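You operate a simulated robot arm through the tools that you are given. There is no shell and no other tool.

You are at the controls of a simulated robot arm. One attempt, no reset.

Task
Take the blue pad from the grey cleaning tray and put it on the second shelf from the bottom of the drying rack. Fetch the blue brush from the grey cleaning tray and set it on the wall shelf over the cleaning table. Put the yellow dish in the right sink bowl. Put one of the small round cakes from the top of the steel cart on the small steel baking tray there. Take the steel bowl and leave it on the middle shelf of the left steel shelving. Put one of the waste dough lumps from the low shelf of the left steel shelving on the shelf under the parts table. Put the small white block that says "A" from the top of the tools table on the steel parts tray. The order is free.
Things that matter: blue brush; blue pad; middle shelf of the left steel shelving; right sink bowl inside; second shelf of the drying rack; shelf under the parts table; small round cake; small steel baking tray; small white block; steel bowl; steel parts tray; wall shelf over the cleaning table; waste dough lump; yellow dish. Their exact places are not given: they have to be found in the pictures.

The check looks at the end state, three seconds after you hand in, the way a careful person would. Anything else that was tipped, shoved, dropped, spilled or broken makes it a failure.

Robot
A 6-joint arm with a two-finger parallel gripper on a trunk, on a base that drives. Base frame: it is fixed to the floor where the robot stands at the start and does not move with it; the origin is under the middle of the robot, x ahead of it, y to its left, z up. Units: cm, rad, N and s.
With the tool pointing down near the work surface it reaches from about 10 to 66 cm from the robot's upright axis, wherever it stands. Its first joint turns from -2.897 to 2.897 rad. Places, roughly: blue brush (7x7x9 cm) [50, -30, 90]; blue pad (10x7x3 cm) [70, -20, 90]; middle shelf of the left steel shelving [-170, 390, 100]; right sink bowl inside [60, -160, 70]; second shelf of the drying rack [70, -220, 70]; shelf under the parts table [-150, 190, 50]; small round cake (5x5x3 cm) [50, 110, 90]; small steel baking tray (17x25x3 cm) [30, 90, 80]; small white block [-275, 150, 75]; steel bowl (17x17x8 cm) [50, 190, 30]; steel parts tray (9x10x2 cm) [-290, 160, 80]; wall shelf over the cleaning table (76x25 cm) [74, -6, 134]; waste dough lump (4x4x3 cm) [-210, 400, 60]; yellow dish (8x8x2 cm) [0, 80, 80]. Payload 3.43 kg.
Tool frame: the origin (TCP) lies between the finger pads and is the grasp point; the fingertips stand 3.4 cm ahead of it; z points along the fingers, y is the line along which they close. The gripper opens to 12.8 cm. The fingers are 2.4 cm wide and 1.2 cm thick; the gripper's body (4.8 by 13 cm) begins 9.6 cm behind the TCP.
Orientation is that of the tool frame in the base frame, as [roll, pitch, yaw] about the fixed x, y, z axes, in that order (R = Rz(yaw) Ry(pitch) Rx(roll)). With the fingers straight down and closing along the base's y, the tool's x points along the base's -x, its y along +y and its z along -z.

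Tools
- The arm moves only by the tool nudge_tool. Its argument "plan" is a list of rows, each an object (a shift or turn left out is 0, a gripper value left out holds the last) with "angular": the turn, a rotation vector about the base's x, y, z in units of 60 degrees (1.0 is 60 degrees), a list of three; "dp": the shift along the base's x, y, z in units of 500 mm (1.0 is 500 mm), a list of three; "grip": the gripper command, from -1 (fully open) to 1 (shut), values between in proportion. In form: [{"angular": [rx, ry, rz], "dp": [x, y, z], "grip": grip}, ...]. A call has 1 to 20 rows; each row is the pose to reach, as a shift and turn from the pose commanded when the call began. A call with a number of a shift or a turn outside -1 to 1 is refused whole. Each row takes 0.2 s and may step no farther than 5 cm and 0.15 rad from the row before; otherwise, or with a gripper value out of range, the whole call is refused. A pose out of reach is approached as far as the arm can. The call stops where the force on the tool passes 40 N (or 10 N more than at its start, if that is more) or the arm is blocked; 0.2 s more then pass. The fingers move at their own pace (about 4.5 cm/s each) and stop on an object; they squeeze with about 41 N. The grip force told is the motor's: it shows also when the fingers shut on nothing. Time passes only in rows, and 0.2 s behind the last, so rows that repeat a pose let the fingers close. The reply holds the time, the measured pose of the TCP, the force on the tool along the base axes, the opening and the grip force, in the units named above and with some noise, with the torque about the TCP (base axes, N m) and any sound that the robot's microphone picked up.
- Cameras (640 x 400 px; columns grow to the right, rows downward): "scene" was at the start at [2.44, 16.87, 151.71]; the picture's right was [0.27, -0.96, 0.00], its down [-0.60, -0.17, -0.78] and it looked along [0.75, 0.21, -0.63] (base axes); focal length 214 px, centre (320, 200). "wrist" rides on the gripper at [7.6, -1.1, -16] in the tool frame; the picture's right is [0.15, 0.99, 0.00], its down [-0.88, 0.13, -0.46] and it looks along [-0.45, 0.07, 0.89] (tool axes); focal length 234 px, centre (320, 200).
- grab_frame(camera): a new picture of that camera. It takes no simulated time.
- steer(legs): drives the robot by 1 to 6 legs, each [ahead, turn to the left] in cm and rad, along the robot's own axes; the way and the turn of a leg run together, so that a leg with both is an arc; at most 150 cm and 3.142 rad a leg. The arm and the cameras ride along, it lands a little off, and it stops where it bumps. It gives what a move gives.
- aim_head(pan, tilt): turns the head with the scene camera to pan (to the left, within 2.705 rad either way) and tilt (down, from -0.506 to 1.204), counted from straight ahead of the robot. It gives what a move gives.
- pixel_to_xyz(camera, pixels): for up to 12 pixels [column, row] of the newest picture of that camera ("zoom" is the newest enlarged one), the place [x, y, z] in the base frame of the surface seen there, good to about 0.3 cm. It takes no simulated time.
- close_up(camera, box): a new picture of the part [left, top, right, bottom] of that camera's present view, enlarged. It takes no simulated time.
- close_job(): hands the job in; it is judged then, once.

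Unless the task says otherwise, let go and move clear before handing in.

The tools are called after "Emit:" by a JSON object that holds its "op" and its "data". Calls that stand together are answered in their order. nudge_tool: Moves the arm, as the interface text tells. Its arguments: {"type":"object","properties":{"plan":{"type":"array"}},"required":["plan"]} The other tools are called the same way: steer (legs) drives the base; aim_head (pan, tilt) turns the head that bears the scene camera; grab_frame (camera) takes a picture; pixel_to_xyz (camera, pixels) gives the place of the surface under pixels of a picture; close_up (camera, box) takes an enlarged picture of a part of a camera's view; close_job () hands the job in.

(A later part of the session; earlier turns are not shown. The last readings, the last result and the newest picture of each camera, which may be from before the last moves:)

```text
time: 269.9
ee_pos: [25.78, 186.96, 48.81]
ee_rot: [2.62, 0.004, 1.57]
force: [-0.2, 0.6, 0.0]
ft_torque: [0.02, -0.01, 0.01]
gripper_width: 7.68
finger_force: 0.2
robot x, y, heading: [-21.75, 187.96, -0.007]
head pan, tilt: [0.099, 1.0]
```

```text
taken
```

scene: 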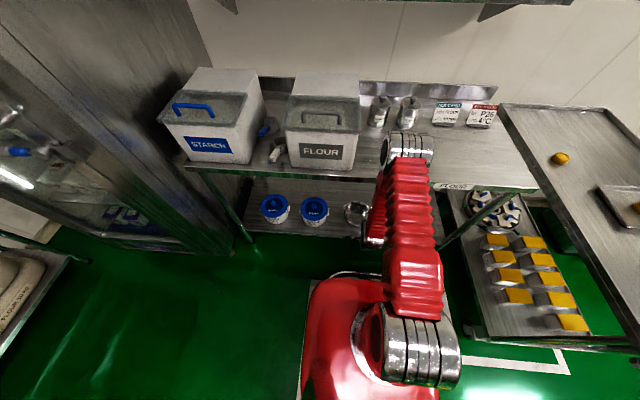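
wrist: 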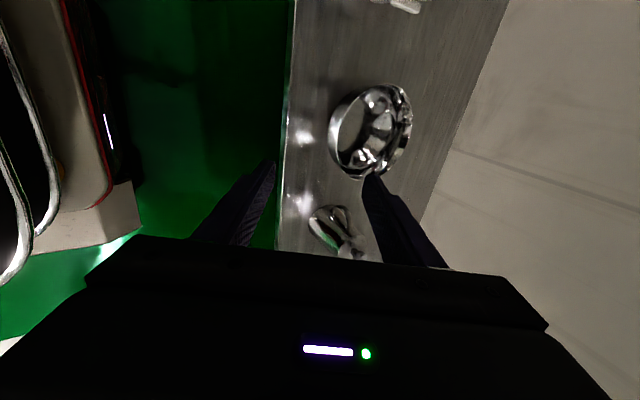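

The elbow joint at (410,150) now hangs toward the table; I check its position against the table top.

Emit:
{"op": "pixel_to_xyz", "data": {"camera": "scene", "pixels": [[410, 140], [425, 150], [400, 165], [390, 150], [410, 230], [375, 230], [360, 215], [430, 350], [350, 207], [363, 207]]}}

Emit:
{"op": "pixel_to_xyz", "data": {"camera": "wrist", "pixels": [[330, 130], [350, 92], [337, 165], [365, 176], [410, 125], [400, 90], [300, 140], [330, 215], [350, 235], [285, 120]]}}

Emit:
{"op": "close_up", "data": {"camera": "wrist", "box": [240, 50, 460, 270]}}

```text
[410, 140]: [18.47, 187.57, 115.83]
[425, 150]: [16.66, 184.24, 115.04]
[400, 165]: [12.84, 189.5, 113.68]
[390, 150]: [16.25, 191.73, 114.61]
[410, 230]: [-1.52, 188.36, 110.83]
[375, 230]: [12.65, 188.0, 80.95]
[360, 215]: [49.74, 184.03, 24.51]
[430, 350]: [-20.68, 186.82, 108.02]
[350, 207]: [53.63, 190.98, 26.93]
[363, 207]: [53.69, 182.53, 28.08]
```

```text
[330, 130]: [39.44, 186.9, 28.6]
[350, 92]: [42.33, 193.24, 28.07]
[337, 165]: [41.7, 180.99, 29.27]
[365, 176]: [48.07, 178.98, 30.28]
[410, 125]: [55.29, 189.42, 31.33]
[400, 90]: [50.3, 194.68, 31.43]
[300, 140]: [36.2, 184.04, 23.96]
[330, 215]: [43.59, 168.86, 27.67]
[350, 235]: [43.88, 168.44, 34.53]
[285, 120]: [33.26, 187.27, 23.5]
```

```text
1.82 times, centred on (350, 160) of wrist
```

zoom: 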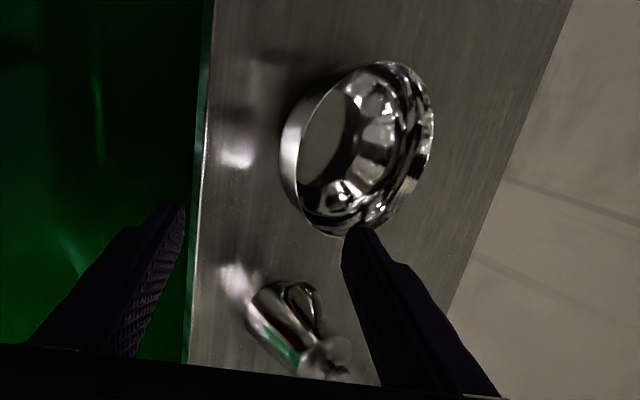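

Rim circle: centre ≈(47.6,186.9), R≈8.4, rim z 31.5; near rim at x≈39.2. I'll reduce the tilt to 18° and move to a pre-grasp point 8 cm above the near rim.

Emit:
{"op": "nudge_tool", "data": {"plan": [{"dp": [0.04, 0, -0.03], "angular": [0, 0.05, 0], "grip": 0.06}, {"dp": [0.1, 0, -0.08], "angular": [0, 0.1, 0]}, {"dp": [0.16, 0, -0.13], "angular": [0, 0.15, 0]}, {"dp": [0.212, 0, -0.176], "angular": [0, 0.2, 0]}, {"dp": [0.212, 0, -0.176], "angular": [0, 0.2, 0]}]}}

Emit:
{"op": "grab_frame", "data": {"camera": "wrist"}}

Emit:
{"op": "grab_frame", "data": {"camera": "scene"}}

```text
time: 271.1
ee_pos: [36.4, 186.87, 39.92]
ee_rot: [2.831, 0.005, 1.572]
force: [-0.6, -0.3, 0.2]
ft_torque: [-0.04, 0.01, 0.02]
gripper_width: 6.0
finger_force: 0.0
robot x, y, heading: [-21.48, 187.8, -0.009]
head pan, tilt: [0.099, 1.0]
```

```text
taken
```

wrist: 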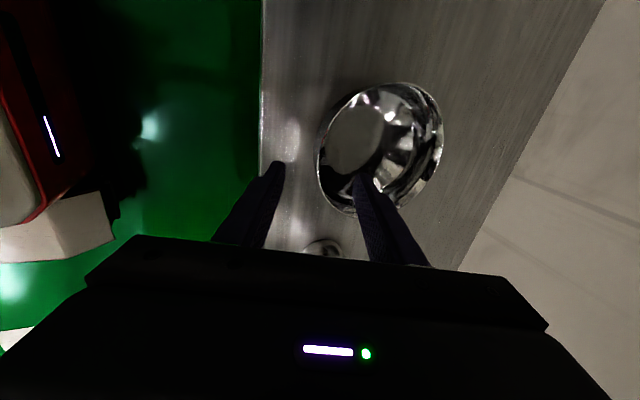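

```text
taken
```

scene: 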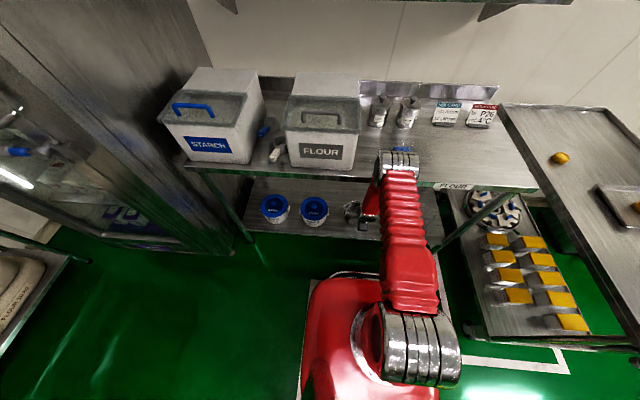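

Checking the elbow clearance at (398,160) and the near-rim point (319,165) before going down.

Emit:
{"op": "pixel_to_xyz", "data": {"camera": "scene", "pixels": [[398, 155], [398, 170], [412, 165], [385, 165], [370, 205], [355, 172]]}}

Emit:
{"op": "close_up", "data": {"camera": "wrist", "box": [240, 60, 460, 260]}}

Emit:
{"op": "pixel_to_xyz", "data": {"camera": "wrist", "pixels": [[320, 160], [322, 175], [325, 130], [345, 100], [410, 84], [442, 140], [345, 210], [420, 190]]}}

```text
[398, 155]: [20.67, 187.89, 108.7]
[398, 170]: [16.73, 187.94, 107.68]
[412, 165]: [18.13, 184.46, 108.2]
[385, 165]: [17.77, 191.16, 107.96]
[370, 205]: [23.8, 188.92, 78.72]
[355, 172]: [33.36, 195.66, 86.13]
```

```text
2.00 times, centred on (350, 160) of wrist
```

zoom: 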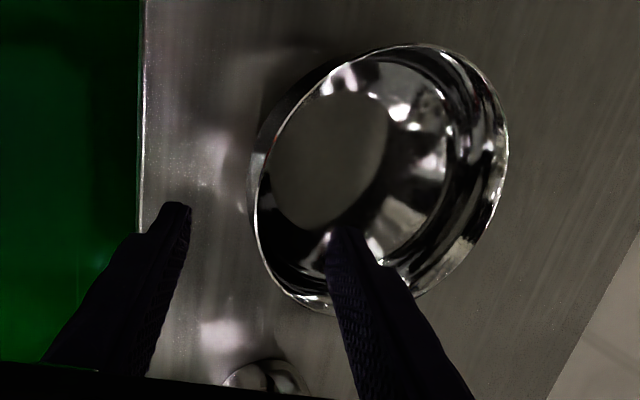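

```text
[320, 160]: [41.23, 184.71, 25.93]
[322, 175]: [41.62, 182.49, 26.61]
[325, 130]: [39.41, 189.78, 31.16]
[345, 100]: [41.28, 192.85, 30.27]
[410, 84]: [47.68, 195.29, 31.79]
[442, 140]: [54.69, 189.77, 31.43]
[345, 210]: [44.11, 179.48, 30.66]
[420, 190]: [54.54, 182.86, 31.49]
```

Rim fit: centre (47.2,187), R≈8.2, near rim x≈39.0. Elbow clearance is fine. Going down so the fingers straddle the near rim.

Emit:
{"op": "nudge_tool", "data": {"plan": [{"dp": [0.018, 0.002, -0.055]}, {"dp": [0.034, 0.002, -0.105]}, {"dp": [0.046, 0.002, -0.146]}, {"dp": [0.046, 0.002, -0.146]}]}}

Emit:
{"op": "close_up", "data": {"camera": "wrist", "box": [240, 60, 460, 260]}}

```text
time: 272.1
ee_pos: [38.67, 187.05, 32.63]
ee_rot: [2.832, 0.006, 1.571]
force: [-0.5, -0.2, 0.4]
ft_torque: [-0.01, 0.0, -0.04]
gripper_width: 6.01
finger_force: 0.1
robot x, y, heading: [-21.85, 187.91, -0.007]
head pan, tilt: [0.099, 1.0]
```

```text
2.00 times, centred on (350, 160) of wrist
```

zoom: 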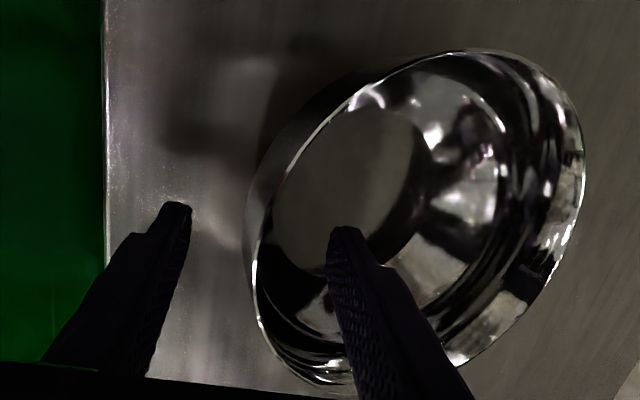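

The rim lies between the fingers. Closing.

Emit:
{"op": "nudge_tool", "data": {"plan": [{"grip": 1}, {"grip": 1}, {"grip": 1}, {"grip": 1}, {"grip": 1}]}}

Emit:
{"op": "close_up", "data": {"camera": "wrist", "box": [240, 60, 460, 260]}}

```text
time: 273.4
ee_pos: [38.64, 187.02, 32.5]
ee_rot: [2.831, 0.005, 1.574]
force: [-0.9, -0.3, -2.0]
ft_torque: [-0.02, 0.27, 0.0]
gripper_width: 0.82
finger_force: 41.0
robot x, y, heading: [-21.84, 187.83, -0.006]
head pan, tilt: [0.099, 1.0]
```

```text
2.00 times, centred on (350, 160) of wrist
```

zoom: 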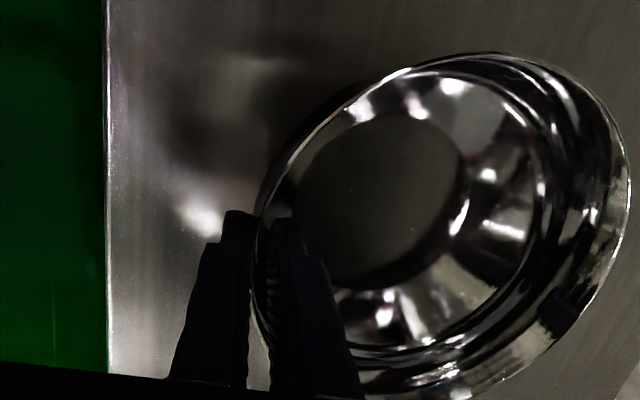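

Gripped (width 0.8, 41 N). Lifting a few cm and checking.

Emit:
{"op": "nudge_tool", "data": {"plan": [{"dp": [0, 0, 0.03], "grip": 1}, {"dp": [0, 0, 0.08]}, {"dp": [0, 0, 0.14]}, {"dp": [0, 0, 0.2]}, {"dp": [0, 0, 0.2]}]}}

Emit:
{"op": "grab_frame", "data": {"camera": "wrist"}}

Emit:
{"op": "close_up", "data": {"camera": "scene", "box": [230, 130, 470, 280]}}

```text
time: 274.6
ee_pos: [36.52, 187.06, 41.49]
ee_rot: [2.861, 0.006, 1.57]
force: [-0.3, -0.1, -3.6]
ft_torque: [0.0, 0.26, 0.01]
gripper_width: 0.81
finger_force: 41.7
robot x, y, heading: [-21.98, 188.14, -0.006]
head pan, tilt: [0.099, 1.0]
```

```text
taken
```

wrist: 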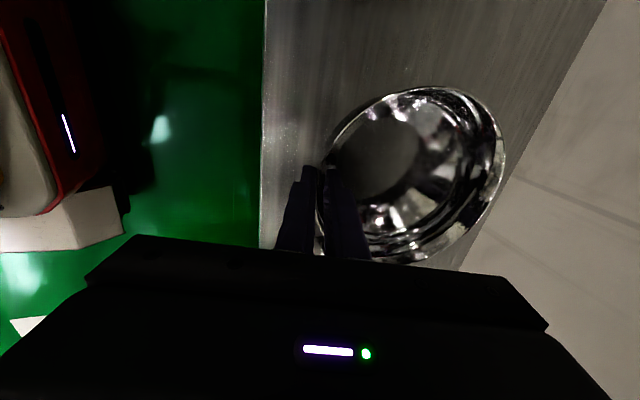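

```text
2.67 times, centred on (350, 205) of scene
```

zoom: 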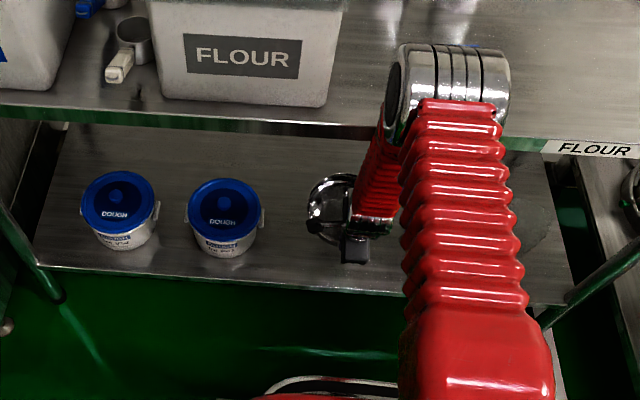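

The measured pose lags the command by ~2 cm; I'll hold briefly to see whether it settles.

Emit:
{"op": "nudge_tool", "data": {"plan": [{"dp": [0, 0, 0], "grip": 1}, {"dp": [0, 0, 0]}]}}

```text
time: 275.1
ee_pos: [36.42, 187.12, 41.61]
ee_rot: [2.861, 0.006, 1.572]
force: [0.2, -0.1, -3.3]
ft_torque: [-0.01, 0.27, -0.01]
gripper_width: 0.82
finger_force: 40.7
robot x, y, heading: [-21.82, 188.04, -0.011]
head pan, tilt: [0.099, 1.0]
```

It stays ~2 cm off, which suggests the forearm is leaning on the table edge; I'll back the base out 22 cm at once.

Emit:
{"op": "steer", "data": {"legs": [[-22, 0]]}}

Emit:
{"op": "grab_frame", "data": {"camera": "scene"}}

Emit:
{"op": "grab_frame", "data": {"camera": "wrist"}}

```text
time: 277.2
ee_pos: [16.63, 187.05, 42.7]
ee_rot: [2.83, 0.003, 1.569]
force: [-1.0, -0.5, -2.5]
ft_torque: [-0.01, 0.27, -0.01]
gripper_width: 0.79
finger_force: 41.2
robot x, y, heading: [-43.38, 187.8, -0.008]
head pan, tilt: [0.099, 1.0]
```

```text
taken
```

scene: 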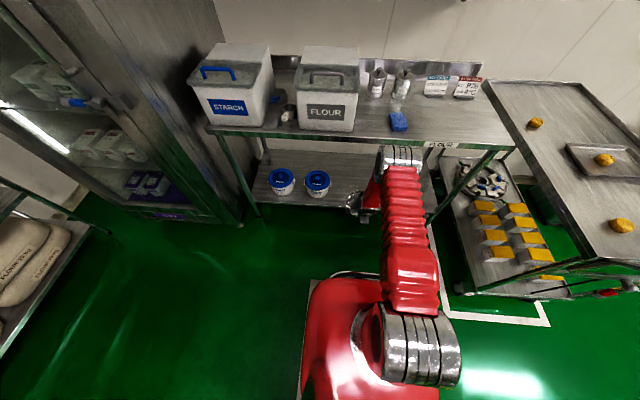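

```text
taken
```

wrist: 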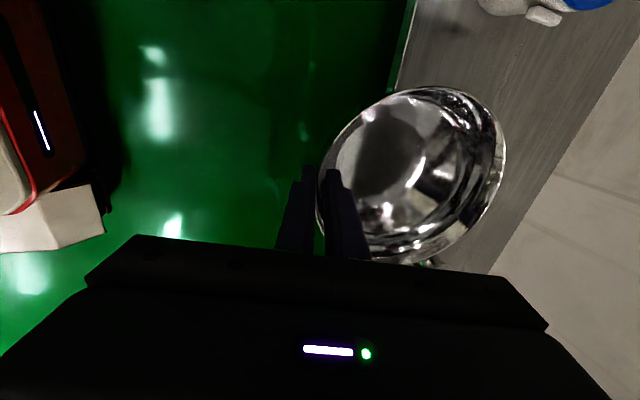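

Free now. Checking that the weighing table and items weren't shifted.

Emit:
{"op": "pixel_to_xyz", "data": {"camera": "scene", "pixels": [[213, 127], [500, 148], [355, 140], [282, 172], [316, 175], [325, 130], [232, 122], [398, 120]]}}

Emit:
{"op": "close_up", "data": {"camera": "scene", "box": [190, 40, 520, 240]}}

```text
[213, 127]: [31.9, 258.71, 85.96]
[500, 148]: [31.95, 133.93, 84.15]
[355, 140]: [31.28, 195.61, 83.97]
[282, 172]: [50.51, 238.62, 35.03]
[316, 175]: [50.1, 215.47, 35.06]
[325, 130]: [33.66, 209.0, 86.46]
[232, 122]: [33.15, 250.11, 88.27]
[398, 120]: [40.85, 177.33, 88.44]
```

```text
1.94 times, centred on (355, 140) of scene
```

zoom: 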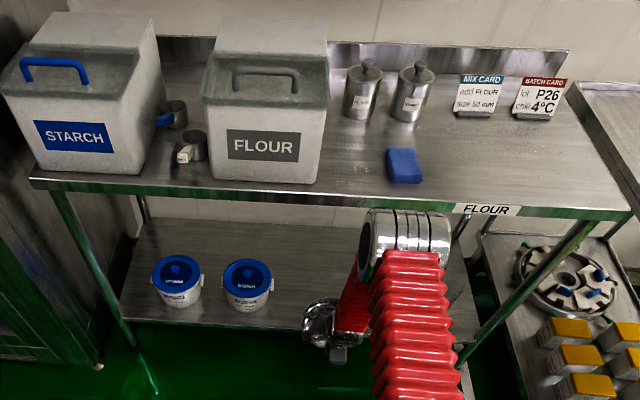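

Nothing shifted (edge still x≈31.9, items in place). Pulling the bowl in to x≈5 and raising it to z≈105, clear of the table edge.

Emit:
{"op": "nudge_tool", "data": {"plan": [{"dp": [-0.08, 0, 0.02], "grip": 1}, {"dp": [-0.16, 0, 0.04]}, {"dp": [-0.23, 0, 0.08]}, {"dp": [-0.24, 0, 0.16]}, {"dp": [-0.24, 0, 0.24]}, {"dp": [-0.24, 0, 0.32]}, {"dp": [-0.24, 0, 0.4]}, {"dp": [-0.24, 0, 0.48]}, {"dp": [-0.24, 0, 0.56]}, {"dp": [-0.24, 0, 0.64]}, {"dp": [-0.24, 0, 0.72]}, {"dp": [-0.24, 0, 0.8]}, {"dp": [-0.24, 0, 0.88]}, {"dp": [-0.24, 0, 0.96]}]}}

Emit:
{"op": "grab_frame", "data": {"camera": "wrist"}}

Emit:
{"op": "grab_frame", "data": {"camera": "scene"}}

```text
time: 280.2
ee_pos: [4.48, 187.2, 90.85]
ee_rot: [2.835, 0.004, 1.57]
force: [0.4, 0.2, -3.1]
ft_torque: [0.02, 0.25, -0.03]
gripper_width: 0.8
finger_force: 40.7
robot x, y, heading: [-43.5, 187.99, -0.011]
head pan, tilt: [0.099, 1.0]
```

```text
taken
```

wrist: 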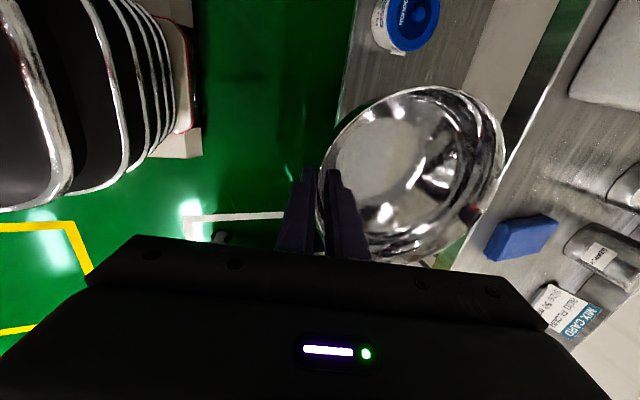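

```text
taken
```

scene: 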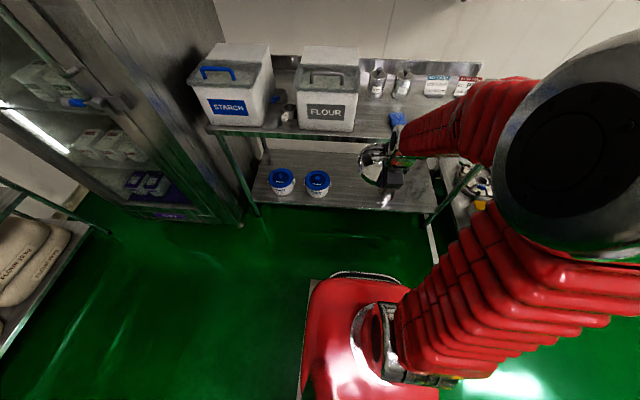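

Bowl held well. Raising to z≈108, easing forward 6 cm for turning room, then turning left toward the shelving.

Emit:
{"op": "nudge_tool", "data": {"plan": [{"dp": [0, 0, 0.08], "grip": 1}, {"dp": [0, 0, 0.16]}, {"dp": [0, 0, 0.24]}, {"dp": [0, 0, 0.34]}]}}

Emit:
{"op": "steer", "data": {"legs": [[6, 0]]}}

Emit:
{"op": "steer", "data": {"legs": [[0, 1.58]]}}

Emit:
{"op": "aim_head", "data": {"pan": 0.5, "tilt": 0.45}}

Emit:
{"op": "grab_frame", "data": {"camera": "scene"}}

```text
time: 281.2
ee_pos: [4.55, 187.14, 107.96]
ee_rot: [2.832, 0.005, 1.568]
force: [0.2, -0.9, -2.7]
ft_torque: [-0.02, 0.28, -0.01]
gripper_width: 0.83
finger_force: 40.6
robot x, y, heading: [-44.13, 188.08, -0.012]
head pan, tilt: [0.099, 1.0]
```

```text
time: 282.2
ee_pos: [10.64, 187.02, 107.94]
ee_rot: [2.83, 0.006, 1.569]
force: [-0.5, -0.1, -2.8]
ft_torque: [-0.01, 0.25, 0.06]
gripper_width: 0.81
finger_force: 41.4
robot x, y, heading: [-37.89, 187.73, -0.013]
head pan, tilt: [0.099, 1.0]
```

```text
time: 288.0
ee_pos: [-35.58, 236.53, 107.83]
ee_rot: [2.832, 0.005, 3.113]
force: [-0.6, 0.1, -3.0]
ft_torque: [-0.26, 0.03, 0.01]
gripper_width: 0.78
finger_force: 40.9
robot x, y, heading: [-33.7, 188.39, 1.534]
head pan, tilt: [0.099, 1.0]
stopped in leg 1: the robot was blocked; the commanded pose is now the measured one
```

```text
time: 289.0
ee_pos: [-35.67, 236.65, 107.95]
ee_rot: [2.831, 0.005, 3.113]
force: [0.0, -0.2, -3.2]
ft_torque: [-0.29, -0.01, 0.02]
gripper_width: 0.78
finger_force: 40.7
robot x, y, heading: [-33.26, 188.0, 1.528]
head pan, tilt: [0.499, 0.45]
```

```text
taken
```

scene: 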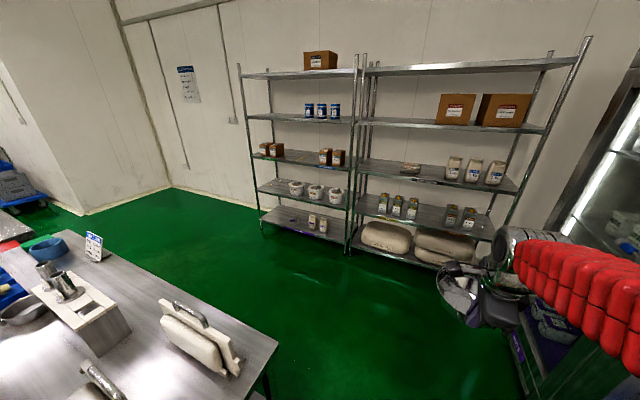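

Two shelving units: the left one spans (240–355) with five shelves; the middle (row ~160) has boxes at both ends and a free gap. Zooming and measuring.

Emit:
{"op": "close_up", "data": {"camera": "scene", "box": [230, 100, 370, 250]}}

Emit:
{"op": "pixel_to_xyz", "data": {"camera": "scene", "pixels": [[252, 158], [347, 170], [300, 163], [295, 155], [262, 197], [345, 210], [296, 188], [315, 190], [335, 194], [300, 118], [312, 218], [300, 230]]}}

```text
2.67 times, centred on (300, 175) of scene
```

zoom: 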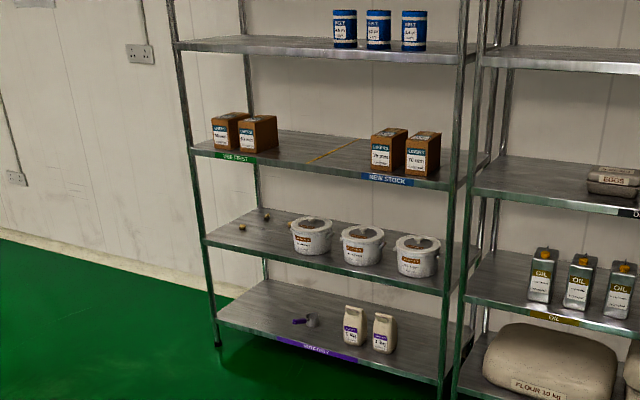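

```text
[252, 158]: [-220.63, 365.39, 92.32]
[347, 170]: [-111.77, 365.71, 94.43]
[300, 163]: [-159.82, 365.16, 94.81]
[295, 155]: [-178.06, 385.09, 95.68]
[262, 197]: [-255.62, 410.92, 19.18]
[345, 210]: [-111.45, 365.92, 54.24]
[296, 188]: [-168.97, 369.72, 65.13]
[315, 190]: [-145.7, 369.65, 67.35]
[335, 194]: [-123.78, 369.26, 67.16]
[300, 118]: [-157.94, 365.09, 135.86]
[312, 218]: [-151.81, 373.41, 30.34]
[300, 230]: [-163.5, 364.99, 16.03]
```

Measuring the free gap on the middle shelf and the dough lumps at zoom (242,227) and (266,216).

Emit:
{"op": "pixel_to_xyz", "data": {"camera": "zoom", "pixels": [[276, 150], [374, 168], [325, 172], [320, 158], [340, 148], [300, 140], [242, 227], [266, 216], [292, 225], [290, 240], [212, 150], [440, 178]]}}

```text
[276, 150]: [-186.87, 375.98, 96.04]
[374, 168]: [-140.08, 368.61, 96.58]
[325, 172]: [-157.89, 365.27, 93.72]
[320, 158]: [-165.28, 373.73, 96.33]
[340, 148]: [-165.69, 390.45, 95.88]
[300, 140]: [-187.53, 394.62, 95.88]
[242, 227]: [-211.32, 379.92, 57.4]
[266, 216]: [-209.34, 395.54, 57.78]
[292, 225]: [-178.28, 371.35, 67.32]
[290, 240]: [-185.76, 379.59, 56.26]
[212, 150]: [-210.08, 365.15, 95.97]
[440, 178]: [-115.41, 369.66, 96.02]
```

Free gap on the middle shelf is x -186…-140 at z≈95.9; lumps are at (-211,380) and (-209,395.5), z≈57. Driving: ahead to y≈285, then left to x≈-164, then face the shelving.

Emit:
{"op": "steer", "data": {"legs": [[95, 0]]}}

Emit:
{"op": "steer", "data": {"legs": [[0, 1.6]]}}

Emit:
{"op": "aim_head", "data": {"pan": 0.0, "tilt": 0.7}}

Emit:
{"op": "grab_frame", "data": {"camera": "scene"}}

```text
time: 295.3
ee_pos: [-31.43, 330.7, 107.98]
ee_rot: [2.831, 0.005, 3.11]
force: [-0.8, 1.4, -2.4]
ft_torque: [-0.27, -0.03, -0.02]
gripper_width: 0.8
finger_force: 41.0
robot x, y, heading: [-29.14, 282.18, 1.521]
head pan, tilt: [0.499, 0.45]
```

```text
time: 301.4
ee_pos: [-77.97, 279.03, 107.97]
ee_rot: [2.829, 0.005, -1.584]
force: [-0.5, -0.4, -3.5]
ft_torque: [0.0, -0.27, -0.03]
gripper_width: 0.82
finger_force: 40.7
robot x, y, heading: [-29.06, 286.83, 3.113]
head pan, tilt: [0.499, 0.45]
```

```text
time: 302.3
ee_pos: [-77.93, 279.03, 107.97]
ee_rot: [2.832, 0.005, -1.583]
force: [0.3, 0.6, -3.1]
ft_torque: [0.01, -0.24, 0.04]
gripper_width: 0.81
finger_force: 41.2
robot x, y, heading: [-29.24, 286.16, 3.109]
head pan, tilt: [0.0, 0.7]
```

```text
taken
```

scene: 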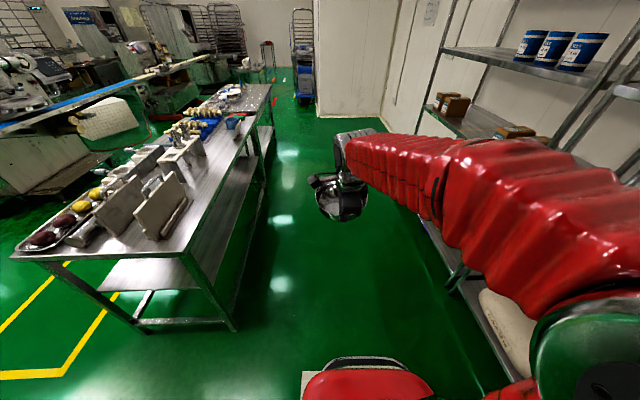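

Clear lane ahead between the parts table and the shelving. Driving 132 cm and turning right to face the left unit.

Emit:
{"op": "pixel_to_xyz", "data": {"camera": "scene", "pixels": [[190, 250], [270, 88], [20, 255], [205, 260], [150, 275], [262, 130], [235, 325], [135, 325], [180, 240]]}}

Emit:
{"op": "steer", "data": {"legs": [[132, 0]]}}

Emit:
{"op": "steer", "data": {"legs": [[0, -1.55]]}}

Emit:
{"op": "aim_head", "data": {"pan": 0.0, "tilt": 0.7}}

Emit:
{"op": "grab_frame", "data": {"camera": "scene"}}

```text
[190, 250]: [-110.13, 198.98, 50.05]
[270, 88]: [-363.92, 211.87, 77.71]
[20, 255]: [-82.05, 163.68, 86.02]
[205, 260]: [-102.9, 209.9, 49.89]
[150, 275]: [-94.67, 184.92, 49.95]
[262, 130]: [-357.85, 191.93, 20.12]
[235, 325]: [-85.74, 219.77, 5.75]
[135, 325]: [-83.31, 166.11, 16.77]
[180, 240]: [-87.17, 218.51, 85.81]
```

```text
time: 310.9
ee_pos: [-209.78, 282.03, 108.09]
ee_rot: [2.832, 0.006, -1.57]
force: [1.2, 0.1, -2.9]
ft_torque: [-0.01, -0.29, -0.03]
gripper_width: 0.81
finger_force: 41.1
robot x, y, heading: [-160.79, 289.86, 3.122]
head pan, tilt: [0.0, 0.7]
```

```text
time: 316.5
ee_pos: [-172.71, 338.01, 108.04]
ee_rot: [2.833, 0.005, -3.068]
force: [-0.4, -1.0, -2.5]
ft_torque: [-0.24, -0.03, 0.0]
gripper_width: 0.81
finger_force: 40.9
robot x, y, heading: [-165.66, 289.94, 1.626]
head pan, tilt: [0.0, 0.7]
stopped in leg 1: the robot was blocked; the commanded pose is now the measured one
```

```text
time: 317.1
ee_pos: [-172.73, 338.0, 108.2]
ee_rot: [2.834, 0.005, -3.068]
force: [0.1, 0.1, -3.2]
ft_torque: [-0.29, 0.01, -0.01]
gripper_width: 0.82
finger_force: 40.8
robot x, y, heading: [-165.8, 290.19, 1.63]
head pan, tilt: [0.0, 0.7]
```

```text
taken
```

scene: 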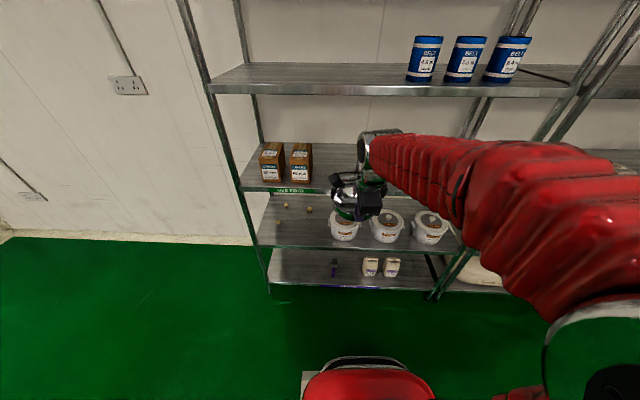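

Robot faces the left unit at (-165.7,290); the bowl is ahead at z≈108. Shifting the bowl right to x≈-166 first, then driving ahead 14 cm.

Emit:
{"op": "nudge_tool", "data": {"plan": [{"dp": [0.07, 0, 0], "grip": 1}, {"dp": [0.14, 0, 0]}]}}

Emit:
{"op": "steer", "data": {"legs": [[14, 0]]}}

Emit:
{"op": "grab_frame", "data": {"camera": "scene"}}

Emit:
{"op": "grab_frame", "data": {"camera": "wrist"}}

```text
time: 317.7
ee_pos: [-165.7, 338.16, 108.16]
ee_rot: [2.832, 0.007, -3.069]
force: [0.8, -0.2, -2.2]
ft_torque: [-0.27, 0.01, 0.03]
gripper_width: 0.8
finger_force: 41.0
robot x, y, heading: [-165.81, 290.48, 1.63]
head pan, tilt: [0.0, 0.7]
```

```text
time: 319.2
ee_pos: [-166.4, 351.97, 108.06]
ee_rot: [2.831, 0.004, -3.068]
force: [0.7, 0.6, -3.1]
ft_torque: [-0.25, -0.03, 0.0]
gripper_width: 0.81
finger_force: 41.1
robot x, y, heading: [-166.68, 303.94, 1.626]
head pan, tilt: [0.0, 0.7]
```

```text
taken
```

scene: 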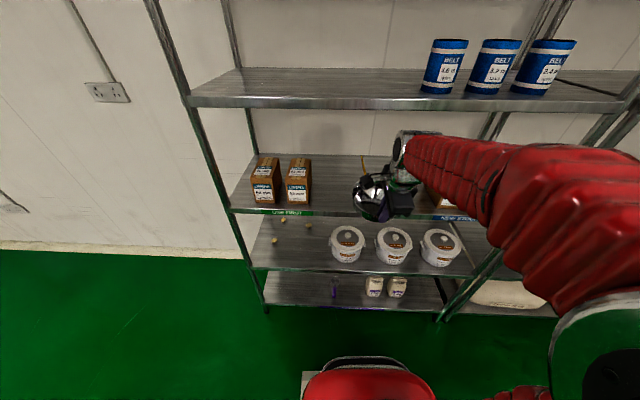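

```text
taken
```

wrist: 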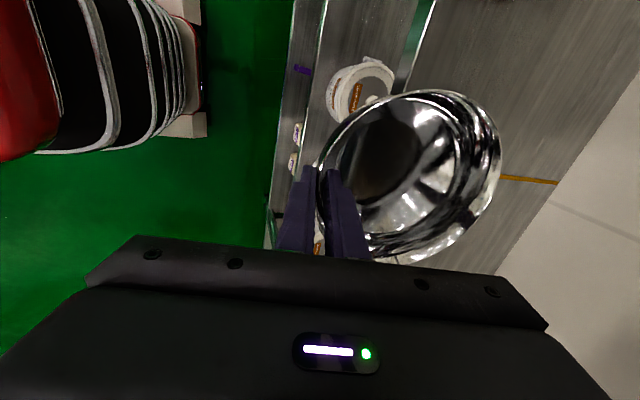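

Checking the bowl's attitude and place from the wrist picture.

Emit:
{"op": "pixel_to_xyz", "data": {"camera": "wrist", "pixels": [[430, 91], [499, 140], [485, 215], [420, 262], [345, 125], [380, 105], [395, 180], [365, 150], [420, 75], [540, 180], [412, 60]]}}

Emit:
{"op": "close_up", "data": {"camera": "scene", "box": [330, 120, 490, 230]}}

```text
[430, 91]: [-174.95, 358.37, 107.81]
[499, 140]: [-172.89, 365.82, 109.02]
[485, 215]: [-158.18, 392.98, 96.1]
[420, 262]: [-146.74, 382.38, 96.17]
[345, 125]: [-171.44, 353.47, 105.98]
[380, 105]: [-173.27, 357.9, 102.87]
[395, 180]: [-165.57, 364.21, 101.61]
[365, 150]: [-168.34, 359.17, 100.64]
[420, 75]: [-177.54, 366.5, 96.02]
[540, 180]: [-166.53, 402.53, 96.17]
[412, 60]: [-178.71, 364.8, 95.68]
```

```text
3.64 times, centred on (410, 175) of scene
```

zoom: 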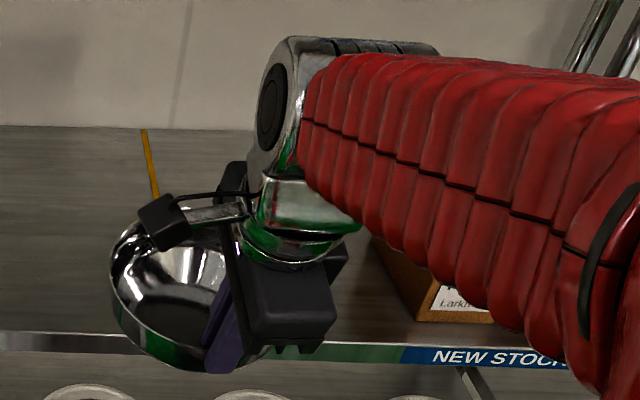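

The bowl is tilted ~12° with its far side up, so I'd level it before setting down. Measuring the wrist's top height to check clearance under the upper shelf.

Emit:
{"op": "pixel_to_xyz", "data": {"camera": "zoom", "pixels": [[300, 45], [275, 110], [360, 60], [420, 50], [500, 75], [250, 180], [160, 215], [290, 310], [560, 150]]}}

Emit:
{"op": "pixel_to_xyz", "data": {"camera": "scene", "pixels": [[300, 105], [430, 103], [300, 98]]}}

```text
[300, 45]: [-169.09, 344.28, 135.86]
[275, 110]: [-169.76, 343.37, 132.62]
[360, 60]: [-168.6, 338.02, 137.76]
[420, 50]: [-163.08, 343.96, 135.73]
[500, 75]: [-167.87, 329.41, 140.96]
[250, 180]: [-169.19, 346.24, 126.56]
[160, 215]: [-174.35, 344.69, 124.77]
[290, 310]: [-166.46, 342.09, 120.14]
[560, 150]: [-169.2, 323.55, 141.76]
```

```text
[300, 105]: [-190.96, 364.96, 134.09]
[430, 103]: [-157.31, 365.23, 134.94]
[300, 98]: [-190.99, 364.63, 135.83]
```

Wrist top is TCP+28 cm and the upper shelf's edge is at z≈133.9, so I can't level the tool fully under it; I'll set the bowl down with its near base edge first. Lowering to z≈105, then forward to y≈365.5.

Emit:
{"op": "nudge_tool", "data": {"plan": [{"dp": [0, 0.0, -0.06], "grip": 1}, {"dp": [0, 0.07, -0.06]}, {"dp": [0, 0.14, -0.06]}, {"dp": [0, 0.21, -0.06]}, {"dp": [0, 0.27, -0.06]}, {"dp": [0, 0.27, -0.06]}]}}

Emit:
{"op": "close_up", "data": {"camera": "scene", "box": [310, 80, 510, 230]}}

Emit:
{"op": "grab_frame", "data": {"camera": "wrist"}}

```text
time: 320.6
ee_pos: [-166.55, 365.56, 105.21]
ee_rot: [2.834, 0.005, -3.068]
force: [0.5, -0.2, -2.4]
ft_torque: [-0.29, -0.01, 0.02]
gripper_width: 0.82
finger_force: 40.6
robot x, y, heading: [-166.46, 304.25, 1.628]
head pan, tilt: [0.0, 0.7]
```

```text
2.67 times, centred on (410, 155) of scene
```

zoom: 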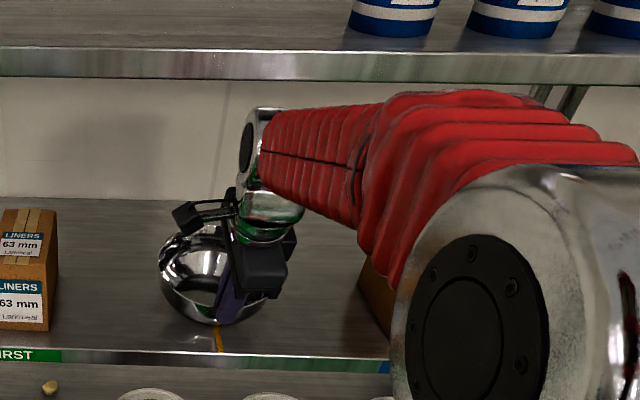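

```text
taken
```

wrist: 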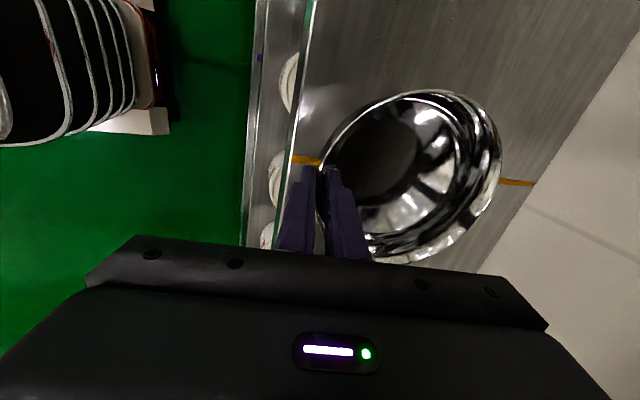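

In place, clear of boxes and of the upper shelf. Lowering to contact.

Emit:
{"op": "nudge_tool", "data": {"plan": [{"dp": [0, 0, -0.02], "grip": 1}, {"dp": [0, 0, -0.03]}, {"dp": [0, 0, -0.036]}, {"dp": [0, 0, -0.042]}, {"dp": [0, 0, -0.042]}]}}

```text
time: 321.8
ee_pos: [-166.53, 365.63, 103.28]
ee_rot: [2.826, 0.008, -3.07]
force: [1.1, -1.2, 36.6]
ft_torque: [1.48, 0.03, -0.03]
gripper_width: 0.98
finger_force: 41.1
robot x, y, heading: [-166.61, 304.19, 1.628]
head pan, tilt: [0.0, 0.7]
```

Firm contact (37 N). Relieving a little, opening to 5 cm, then rising along the tool axis and backing away.

Emit:
{"op": "nudge_tool", "data": {"plan": [{"dp": [0, 0, 0.008], "grip": 1}, {"dp": [0, 0, 0.008], "grip": 0.22}, {"dp": [0, 0, 0.008]}, {"dp": [0, 0, 0.008]}, {"dp": [0, 0, 0.008]}]}}

Emit:
{"op": "grab_frame", "data": {"camera": "wrist"}}

Emit:
{"op": "close_up", "data": {"camera": "scene", "box": [310, 80, 510, 230]}}

```text
time: 323.0
ee_pos: [-166.53, 365.52, 103.41]
ee_rot: [2.833, 0.007, -3.069]
force: [0.3, -0.1, -0.2]
ft_torque: [0.0, -0.01, 0.03]
gripper_width: 4.97
finger_force: 0.0
robot x, y, heading: [-166.74, 304.0, 1.629]
head pan, tilt: [0.0, 0.7]
```

```text
taken
```

wrist: 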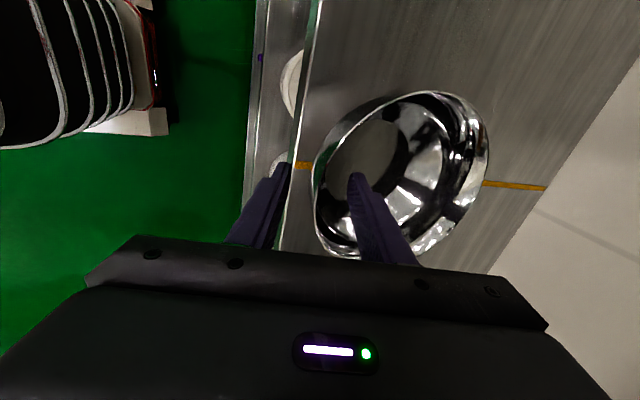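

```text
2.67 times, centred on (410, 155) of scene
```

zoom: 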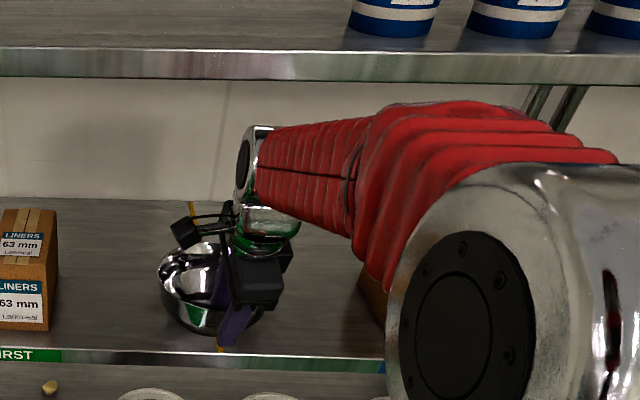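

Bowl settled flat. Rising along the tool axis (back-and-up), then backing away.

Emit:
{"op": "nudge_tool", "data": {"plan": [{"dp": [0, -0.012, 0.036]}, {"dp": [0, -0.025, 0.076]}, {"dp": [0, -0.038, 0.11]}, {"dp": [0, -0.12, 0.12]}, {"dp": [0, -0.21, 0.12]}, {"dp": [0, -0.3, 0.12]}]}}

Emit:
{"op": "close_up", "data": {"camera": "scene", "box": [230, 80, 510, 270]}}

Emit:
{"op": "grab_frame", "data": {"camera": "wrist"}}

```text
time: 324.4
ee_pos: [-166.49, 350.67, 109.29]
ee_rot: [2.833, 0.005, -3.068]
force: [-1.1, 0.0, 0.2]
ft_torque: [-0.04, 0.01, -0.04]
gripper_width: 5.0
finger_force: 0.1
robot x, y, heading: [-166.44, 304.22, 1.627]
head pan, tilt: [0.0, 0.7]
```

```text
2.11 times, centred on (370, 175) of scene
```

zoom: 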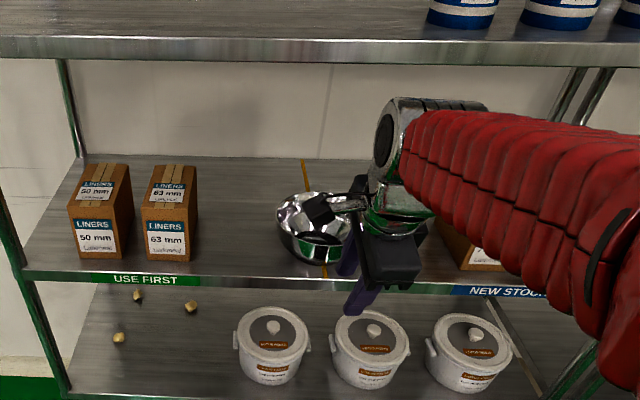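

```text
taken
```

wrist: 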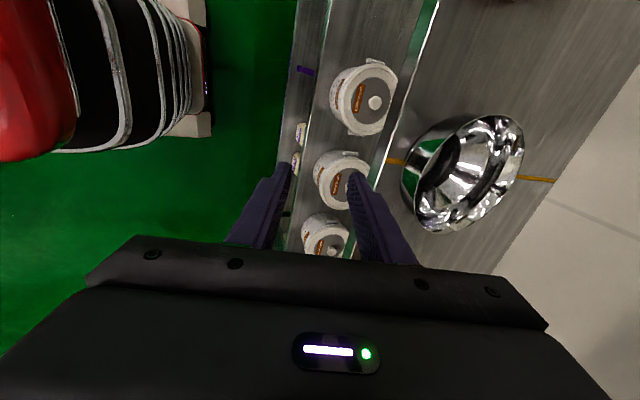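

Bowl sits flat on the middle shelf. Now the dough lumps at zoom (118,337), (137,295), (191,306) on the low shelf: measuring.

Emit:
{"op": "pixel_to_xyz", "data": {"camera": "zoom", "pixels": [[118, 337], [137, 295], [191, 306], [118, 342], [191, 312], [150, 340], [236, 345], [50, 275], [250, 290], [300, 370], [120, 265]]}}

Emit:
{"op": "close_up", "data": {"camera": "scene", "box": [240, 200, 360, 275]}}

```text
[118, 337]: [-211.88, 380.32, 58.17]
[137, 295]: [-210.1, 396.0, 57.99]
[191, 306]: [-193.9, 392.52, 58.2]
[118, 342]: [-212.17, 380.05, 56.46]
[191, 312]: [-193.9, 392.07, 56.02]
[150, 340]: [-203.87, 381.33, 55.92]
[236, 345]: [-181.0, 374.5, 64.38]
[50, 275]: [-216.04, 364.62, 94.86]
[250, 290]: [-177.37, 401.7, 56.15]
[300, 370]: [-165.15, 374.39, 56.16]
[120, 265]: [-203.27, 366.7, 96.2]
```

```text
5.33 times, centred on (300, 238) of scene
```

zoom: 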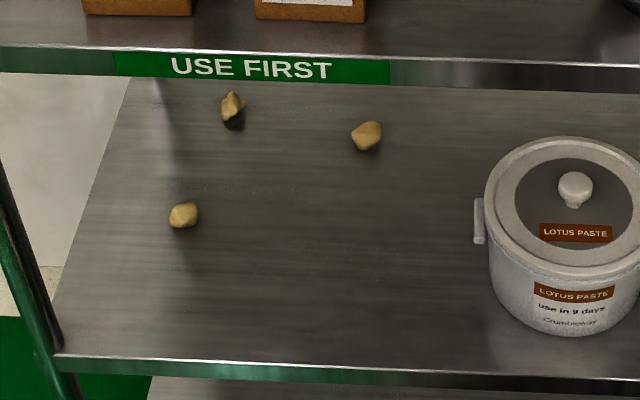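

Lump A at (-212,381) z 56–58.7 is good, near the left post (x≈-221), so I'll come at it slightly from the right. Repositioning the robot to about (-190,304).

Emit:
{"op": "steer", "data": {"legs": [[-25, 0], [0, 0.72]]}}

Emit:
{"op": "steer", "data": {"legs": [[34, 0]]}}

Emit:
{"op": "steer", "data": {"legs": [[0, -0.6]]}}

```text
time: 329.4
ee_pos: [-195.9, 313.68, 109.43]
ee_rot: [2.833, 0.004, -2.342]
force: [-0.9, -0.2, -0.9]
ft_torque: [0.01, 0.01, -0.02]
gripper_width: 5.02
finger_force: 0.0
robot x, y, heading: [-163.9, 280.05, 2.356]
head pan, tilt: [0.0, 0.7]
```

```text
time: 332.1
ee_pos: [-219.94, 337.97, 109.48]
ee_rot: [2.832, 0.006, -2.346]
force: [0.4, 0.4, 0.2]
ft_torque: [0.01, 0.02, 0.03]
gripper_width: 4.96
finger_force: 0.0
robot x, y, heading: [-188.32, 304.11, 2.35]
head pan, tilt: [0.0, 0.7]
```

```text
time: 334.8
ee_pos: [-195.24, 350.38, 109.51]
ee_rot: [2.832, 0.007, -2.948]
force: [0.5, -0.1, -1.0]
ft_torque: [-0.03, -0.01, -0.04]
gripper_width: 5.01
finger_force: 0.1
robot x, y, heading: [-189.74, 304.16, 1.751]
head pan, tilt: [0.0, 0.7]
```

Robot at (-189.7,304.2). Now re-orienting the tool: untilt, then turn it 90° back so the fingers close sideways, while pulling back and lowering.

Emit:
{"op": "nudge_tool", "data": {"plan": [{"dp": [0.0, -0.06, -0.04], "angular": [-0.098, -0.019, 0], "grip": 0.0}, {"dp": [0.0, -0.12, -0.08], "angular": [-0.196, -0.039, 0]}, {"dp": [0.0, -0.18, -0.12], "angular": [-0.294, -0.058, 0]}]}}

Emit:
{"op": "nudge_tool", "data": {"plan": [{"dp": [0, 0, -0.04], "angular": [0, 0, 0.125]}, {"dp": [0, 0, -0.08], "angular": [0, 0, 0.25]}, {"dp": [0, 0, -0.12], "angular": [0, 0, 0.375]}, {"dp": [0, 0, -0.16], "angular": [0, 0, 0.5]}, {"dp": [0, 0, -0.2], "angular": [0, 0, 0.625]}, {"dp": [0, 0, -0.24], "angular": [0, 0, 0.75]}, {"dp": [0, 0, -0.28], "angular": [0, 0, 0.875]}, {"dp": [0, 0, -0.32], "angular": [0, 0, 1.0]}]}}

Emit:
{"op": "nudge_tool", "data": {"plan": [{"dp": [0, 0, -0.02], "angular": [0, 0, 0.125]}, {"dp": [0, 0, -0.04], "angular": [0, 0, 0.25]}, {"dp": [0, 0, -0.06], "angular": [0, 0, 0.375]}, {"dp": [0, 0, -0.08], "angular": [0, 0, 0.5]}, {"dp": [0, 0, -0.1], "angular": [0, 0, 0.585]}]}}

```text
time: 335.6
ee_pos: [-195.29, 341.4, 103.5]
ee_rot: [-3.134, 0.007, -2.944]
force: [0.2, 0.3, -0.4]
ft_torque: [0.04, 0.03, 0.0]
gripper_width: 6.4
finger_force: 0.0
robot x, y, heading: [-190.14, 303.94, 1.755]
head pan, tilt: [0.0, 0.7]
```

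```text
time: 337.4
ee_pos: [-195.32, 341.36, 87.51]
ee_rot: [-3.136, 0.008, -1.898]
force: [0.0, 0.2, 0.2]
ft_torque: [0.02, 0.02, 0.01]
gripper_width: 6.4
finger_force: 0.0
robot x, y, heading: [-189.72, 303.85, 1.749]
head pan, tilt: [0.0, 0.7]
```

```text
time: 338.6
ee_pos: [-195.16, 341.45, 82.54]
ee_rot: [-3.136, 0.007, -1.284]
force: [-0.5, 0.2, 0.4]
ft_torque: [0.03, 0.02, 0.02]
gripper_width: 6.41
finger_force: 0.0
robot x, y, heading: [-189.91, 303.91, 1.754]
head pan, tilt: [0.0, 0.7]
```

Tool forward direction is now 1.857 rad. Tilting 45° and moving to the pre-entry point (-203.7,352.6,66).

Emit:
{"op": "nudge_tool", "data": {"plan": [{"dp": [-0.03, 0.04, -0.05], "angular": [0.12, 0.035, 0]}, {"dp": [-0.06, 0.08, -0.11], "angular": [0.24, 0.07, 0]}, {"dp": [-0.09, 0.12, -0.17], "angular": [0.36, 0.106, 0]}, {"dp": [-0.12, 0.16, -0.22], "angular": [0.48, 0.141, 0]}, {"dp": [-0.145, 0.19, -0.28], "angular": [0.6, 0.177, 0]}, {"dp": [-0.17, 0.222, -0.33], "angular": [0.719, 0.212, 0]}, {"dp": [-0.17, 0.222, -0.33], "angular": [0.719, 0.212, 0]}]}}

Emit:
{"op": "grab_frame", "data": {"camera": "wrist"}}

Emit:
{"op": "aim_head", "data": {"pan": 0.1, "tilt": 0.85}}

Emit:
{"op": "grab_frame", "data": {"camera": "scene"}}

```text
time: 340.2
ee_pos: [-203.65, 352.48, 65.98]
ee_rot: [3.14, 0.792, -1.292]
force: [-0.5, 0.1, -1.0]
ft_torque: [0.0, -0.02, -0.03]
gripper_width: 6.39
finger_force: 0.0
out of reach, approached as far as the arm can: row 3
robot x, y, heading: [-189.77, 304.01, 1.752]
head pan, tilt: [0.0, 0.7]
```

```text
taken
```

wrist: 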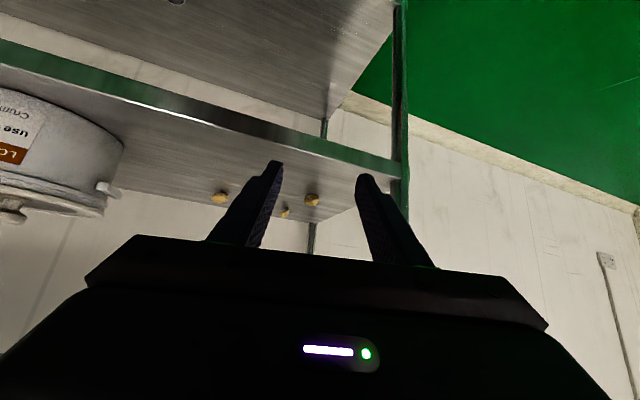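

```text
time: 340.9
ee_pos: [-203.63, 352.43, 66.06]
ee_rot: [-3.141, 0.792, -1.288]
force: [0.4, -0.4, -0.1]
ft_torque: [0.04, 0.01, -0.03]
gripper_width: 6.42
finger_force: 0.0
robot x, y, heading: [-189.84, 304.25, 1.753]
head pan, tilt: [0.099, 0.85]
```

```text
taken
```

scene: 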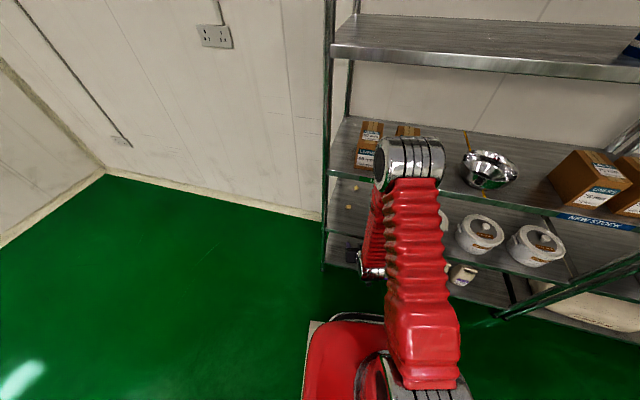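

Lump A shows at (312,200) between the fingers. Checking the elbow (410,160) versus the shelf front.

Emit:
{"op": "pixel_to_xyz", "data": {"camera": "scene", "pixels": [[410, 145], [410, 165], [385, 165], [435, 165], [375, 215], [365, 265], [350, 205]]}}

Emit:
{"op": "pixel_to_xyz", "data": {"camera": "wrist", "pixels": [[312, 197], [313, 205], [218, 197], [306, 200], [319, 200], [345, 195], [395, 170]]}}

```text
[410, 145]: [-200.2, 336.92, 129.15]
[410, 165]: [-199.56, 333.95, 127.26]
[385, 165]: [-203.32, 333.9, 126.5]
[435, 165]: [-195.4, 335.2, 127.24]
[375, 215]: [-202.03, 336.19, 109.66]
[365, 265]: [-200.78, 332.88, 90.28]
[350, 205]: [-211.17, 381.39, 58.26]
```

```text
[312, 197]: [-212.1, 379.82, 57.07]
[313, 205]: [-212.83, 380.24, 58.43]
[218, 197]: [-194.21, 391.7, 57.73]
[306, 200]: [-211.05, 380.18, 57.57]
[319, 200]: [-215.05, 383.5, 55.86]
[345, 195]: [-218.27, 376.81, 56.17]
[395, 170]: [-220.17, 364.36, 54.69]
```

Geometry says the elbow and forearm stay clear of the shelf edge. Advancing to the lump, descending over the last part.

Emit:
{"op": "nudge_tool", "data": {"plan": [{"dp": [-0.029, 0.094, 0], "grip": 0.0}, {"dp": [-0.057, 0.188, 0]}, {"dp": [-0.086, 0.282, -0.01]}, {"dp": [-0.115, 0.374, -0.03]}, {"dp": [-0.137, 0.451, -0.07]}]}}

Emit:
{"op": "grab_frame", "data": {"camera": "wrist"}}

Emit:
{"op": "grab_frame", "data": {"camera": "scene"}}

```text
time: 342.1
ee_pos: [-210.6, 375.15, 62.5]
ee_rot: [-3.138, 0.791, -1.288]
force: [0.5, 0.0, -0.3]
ft_torque: [0.01, 0.0, 0.04]
gripper_width: 6.4
finger_force: 0.1
robot x, y, heading: [-189.84, 304.12, 1.748]
head pan, tilt: [0.099, 0.85]
```

```text
taken
```

wrist: 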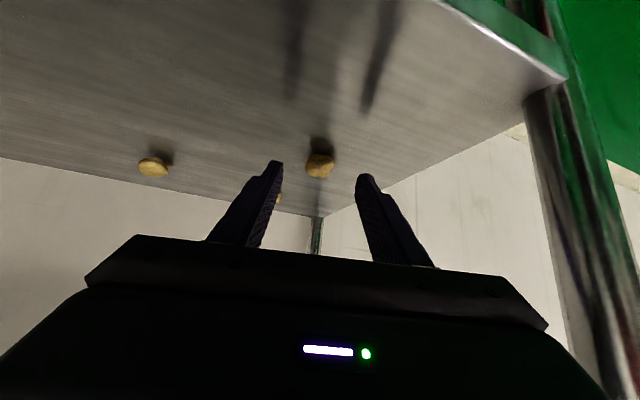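

```text
taken
```

scene: 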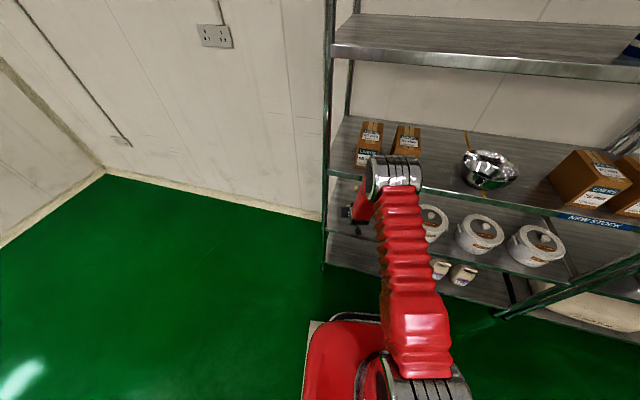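

Lump centred at (320,165). Verifying its position, then the last approach.

Emit:
{"op": "pixel_to_xyz", "data": {"camera": "wrist", "pixels": [[320, 160], [320, 172], [308, 166], [333, 166], [320, 152], [350, 130]]}}

Emit:
{"op": "pixel_to_xyz", "data": {"camera": "scene", "pixels": [[395, 165], [375, 190], [365, 210], [395, 185]]}}

```text
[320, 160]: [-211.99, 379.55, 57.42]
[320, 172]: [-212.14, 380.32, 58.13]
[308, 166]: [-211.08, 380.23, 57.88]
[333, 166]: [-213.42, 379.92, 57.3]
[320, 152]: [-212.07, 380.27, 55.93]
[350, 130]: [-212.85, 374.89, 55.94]
```

```text
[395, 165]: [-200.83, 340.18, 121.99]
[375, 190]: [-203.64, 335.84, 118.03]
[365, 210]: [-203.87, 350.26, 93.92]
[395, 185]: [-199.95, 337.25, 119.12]
```

Final approach to (-211.7,379.4,59.6), close, and lift.

Emit:
{"op": "nudge_tool", "data": {"plan": [{"dp": [-0.012, 0.045, -0.03]}, {"dp": [-0.022, 0.085, -0.056]}, {"dp": [-0.022, 0.085, -0.058]}, {"dp": [-0.022, 0.085, -0.058]}]}}

Emit:
{"op": "grab_frame", "data": {"camera": "wrist"}}

```text
time: 343.1
ee_pos: [-211.68, 379.32, 59.7]
ee_rot: [-3.139, 0.792, -1.288]
force: [-0.2, -0.3, 0.0]
ft_torque: [-0.03, 0.03, 0.02]
gripper_width: 6.39
finger_force: 0.1
robot x, y, heading: [-189.73, 303.48, 1.755]
head pan, tilt: [0.099, 0.85]
```

```text
taken
```

wrist: 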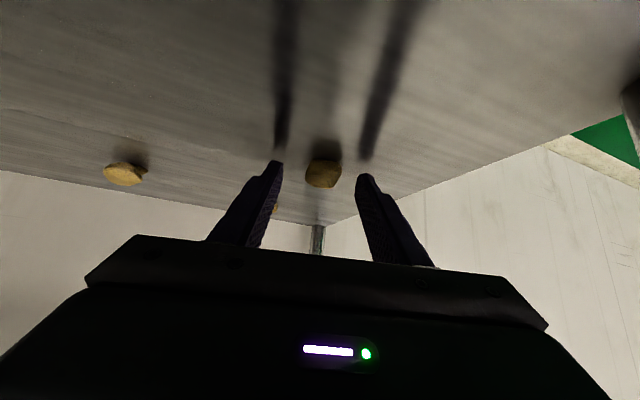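

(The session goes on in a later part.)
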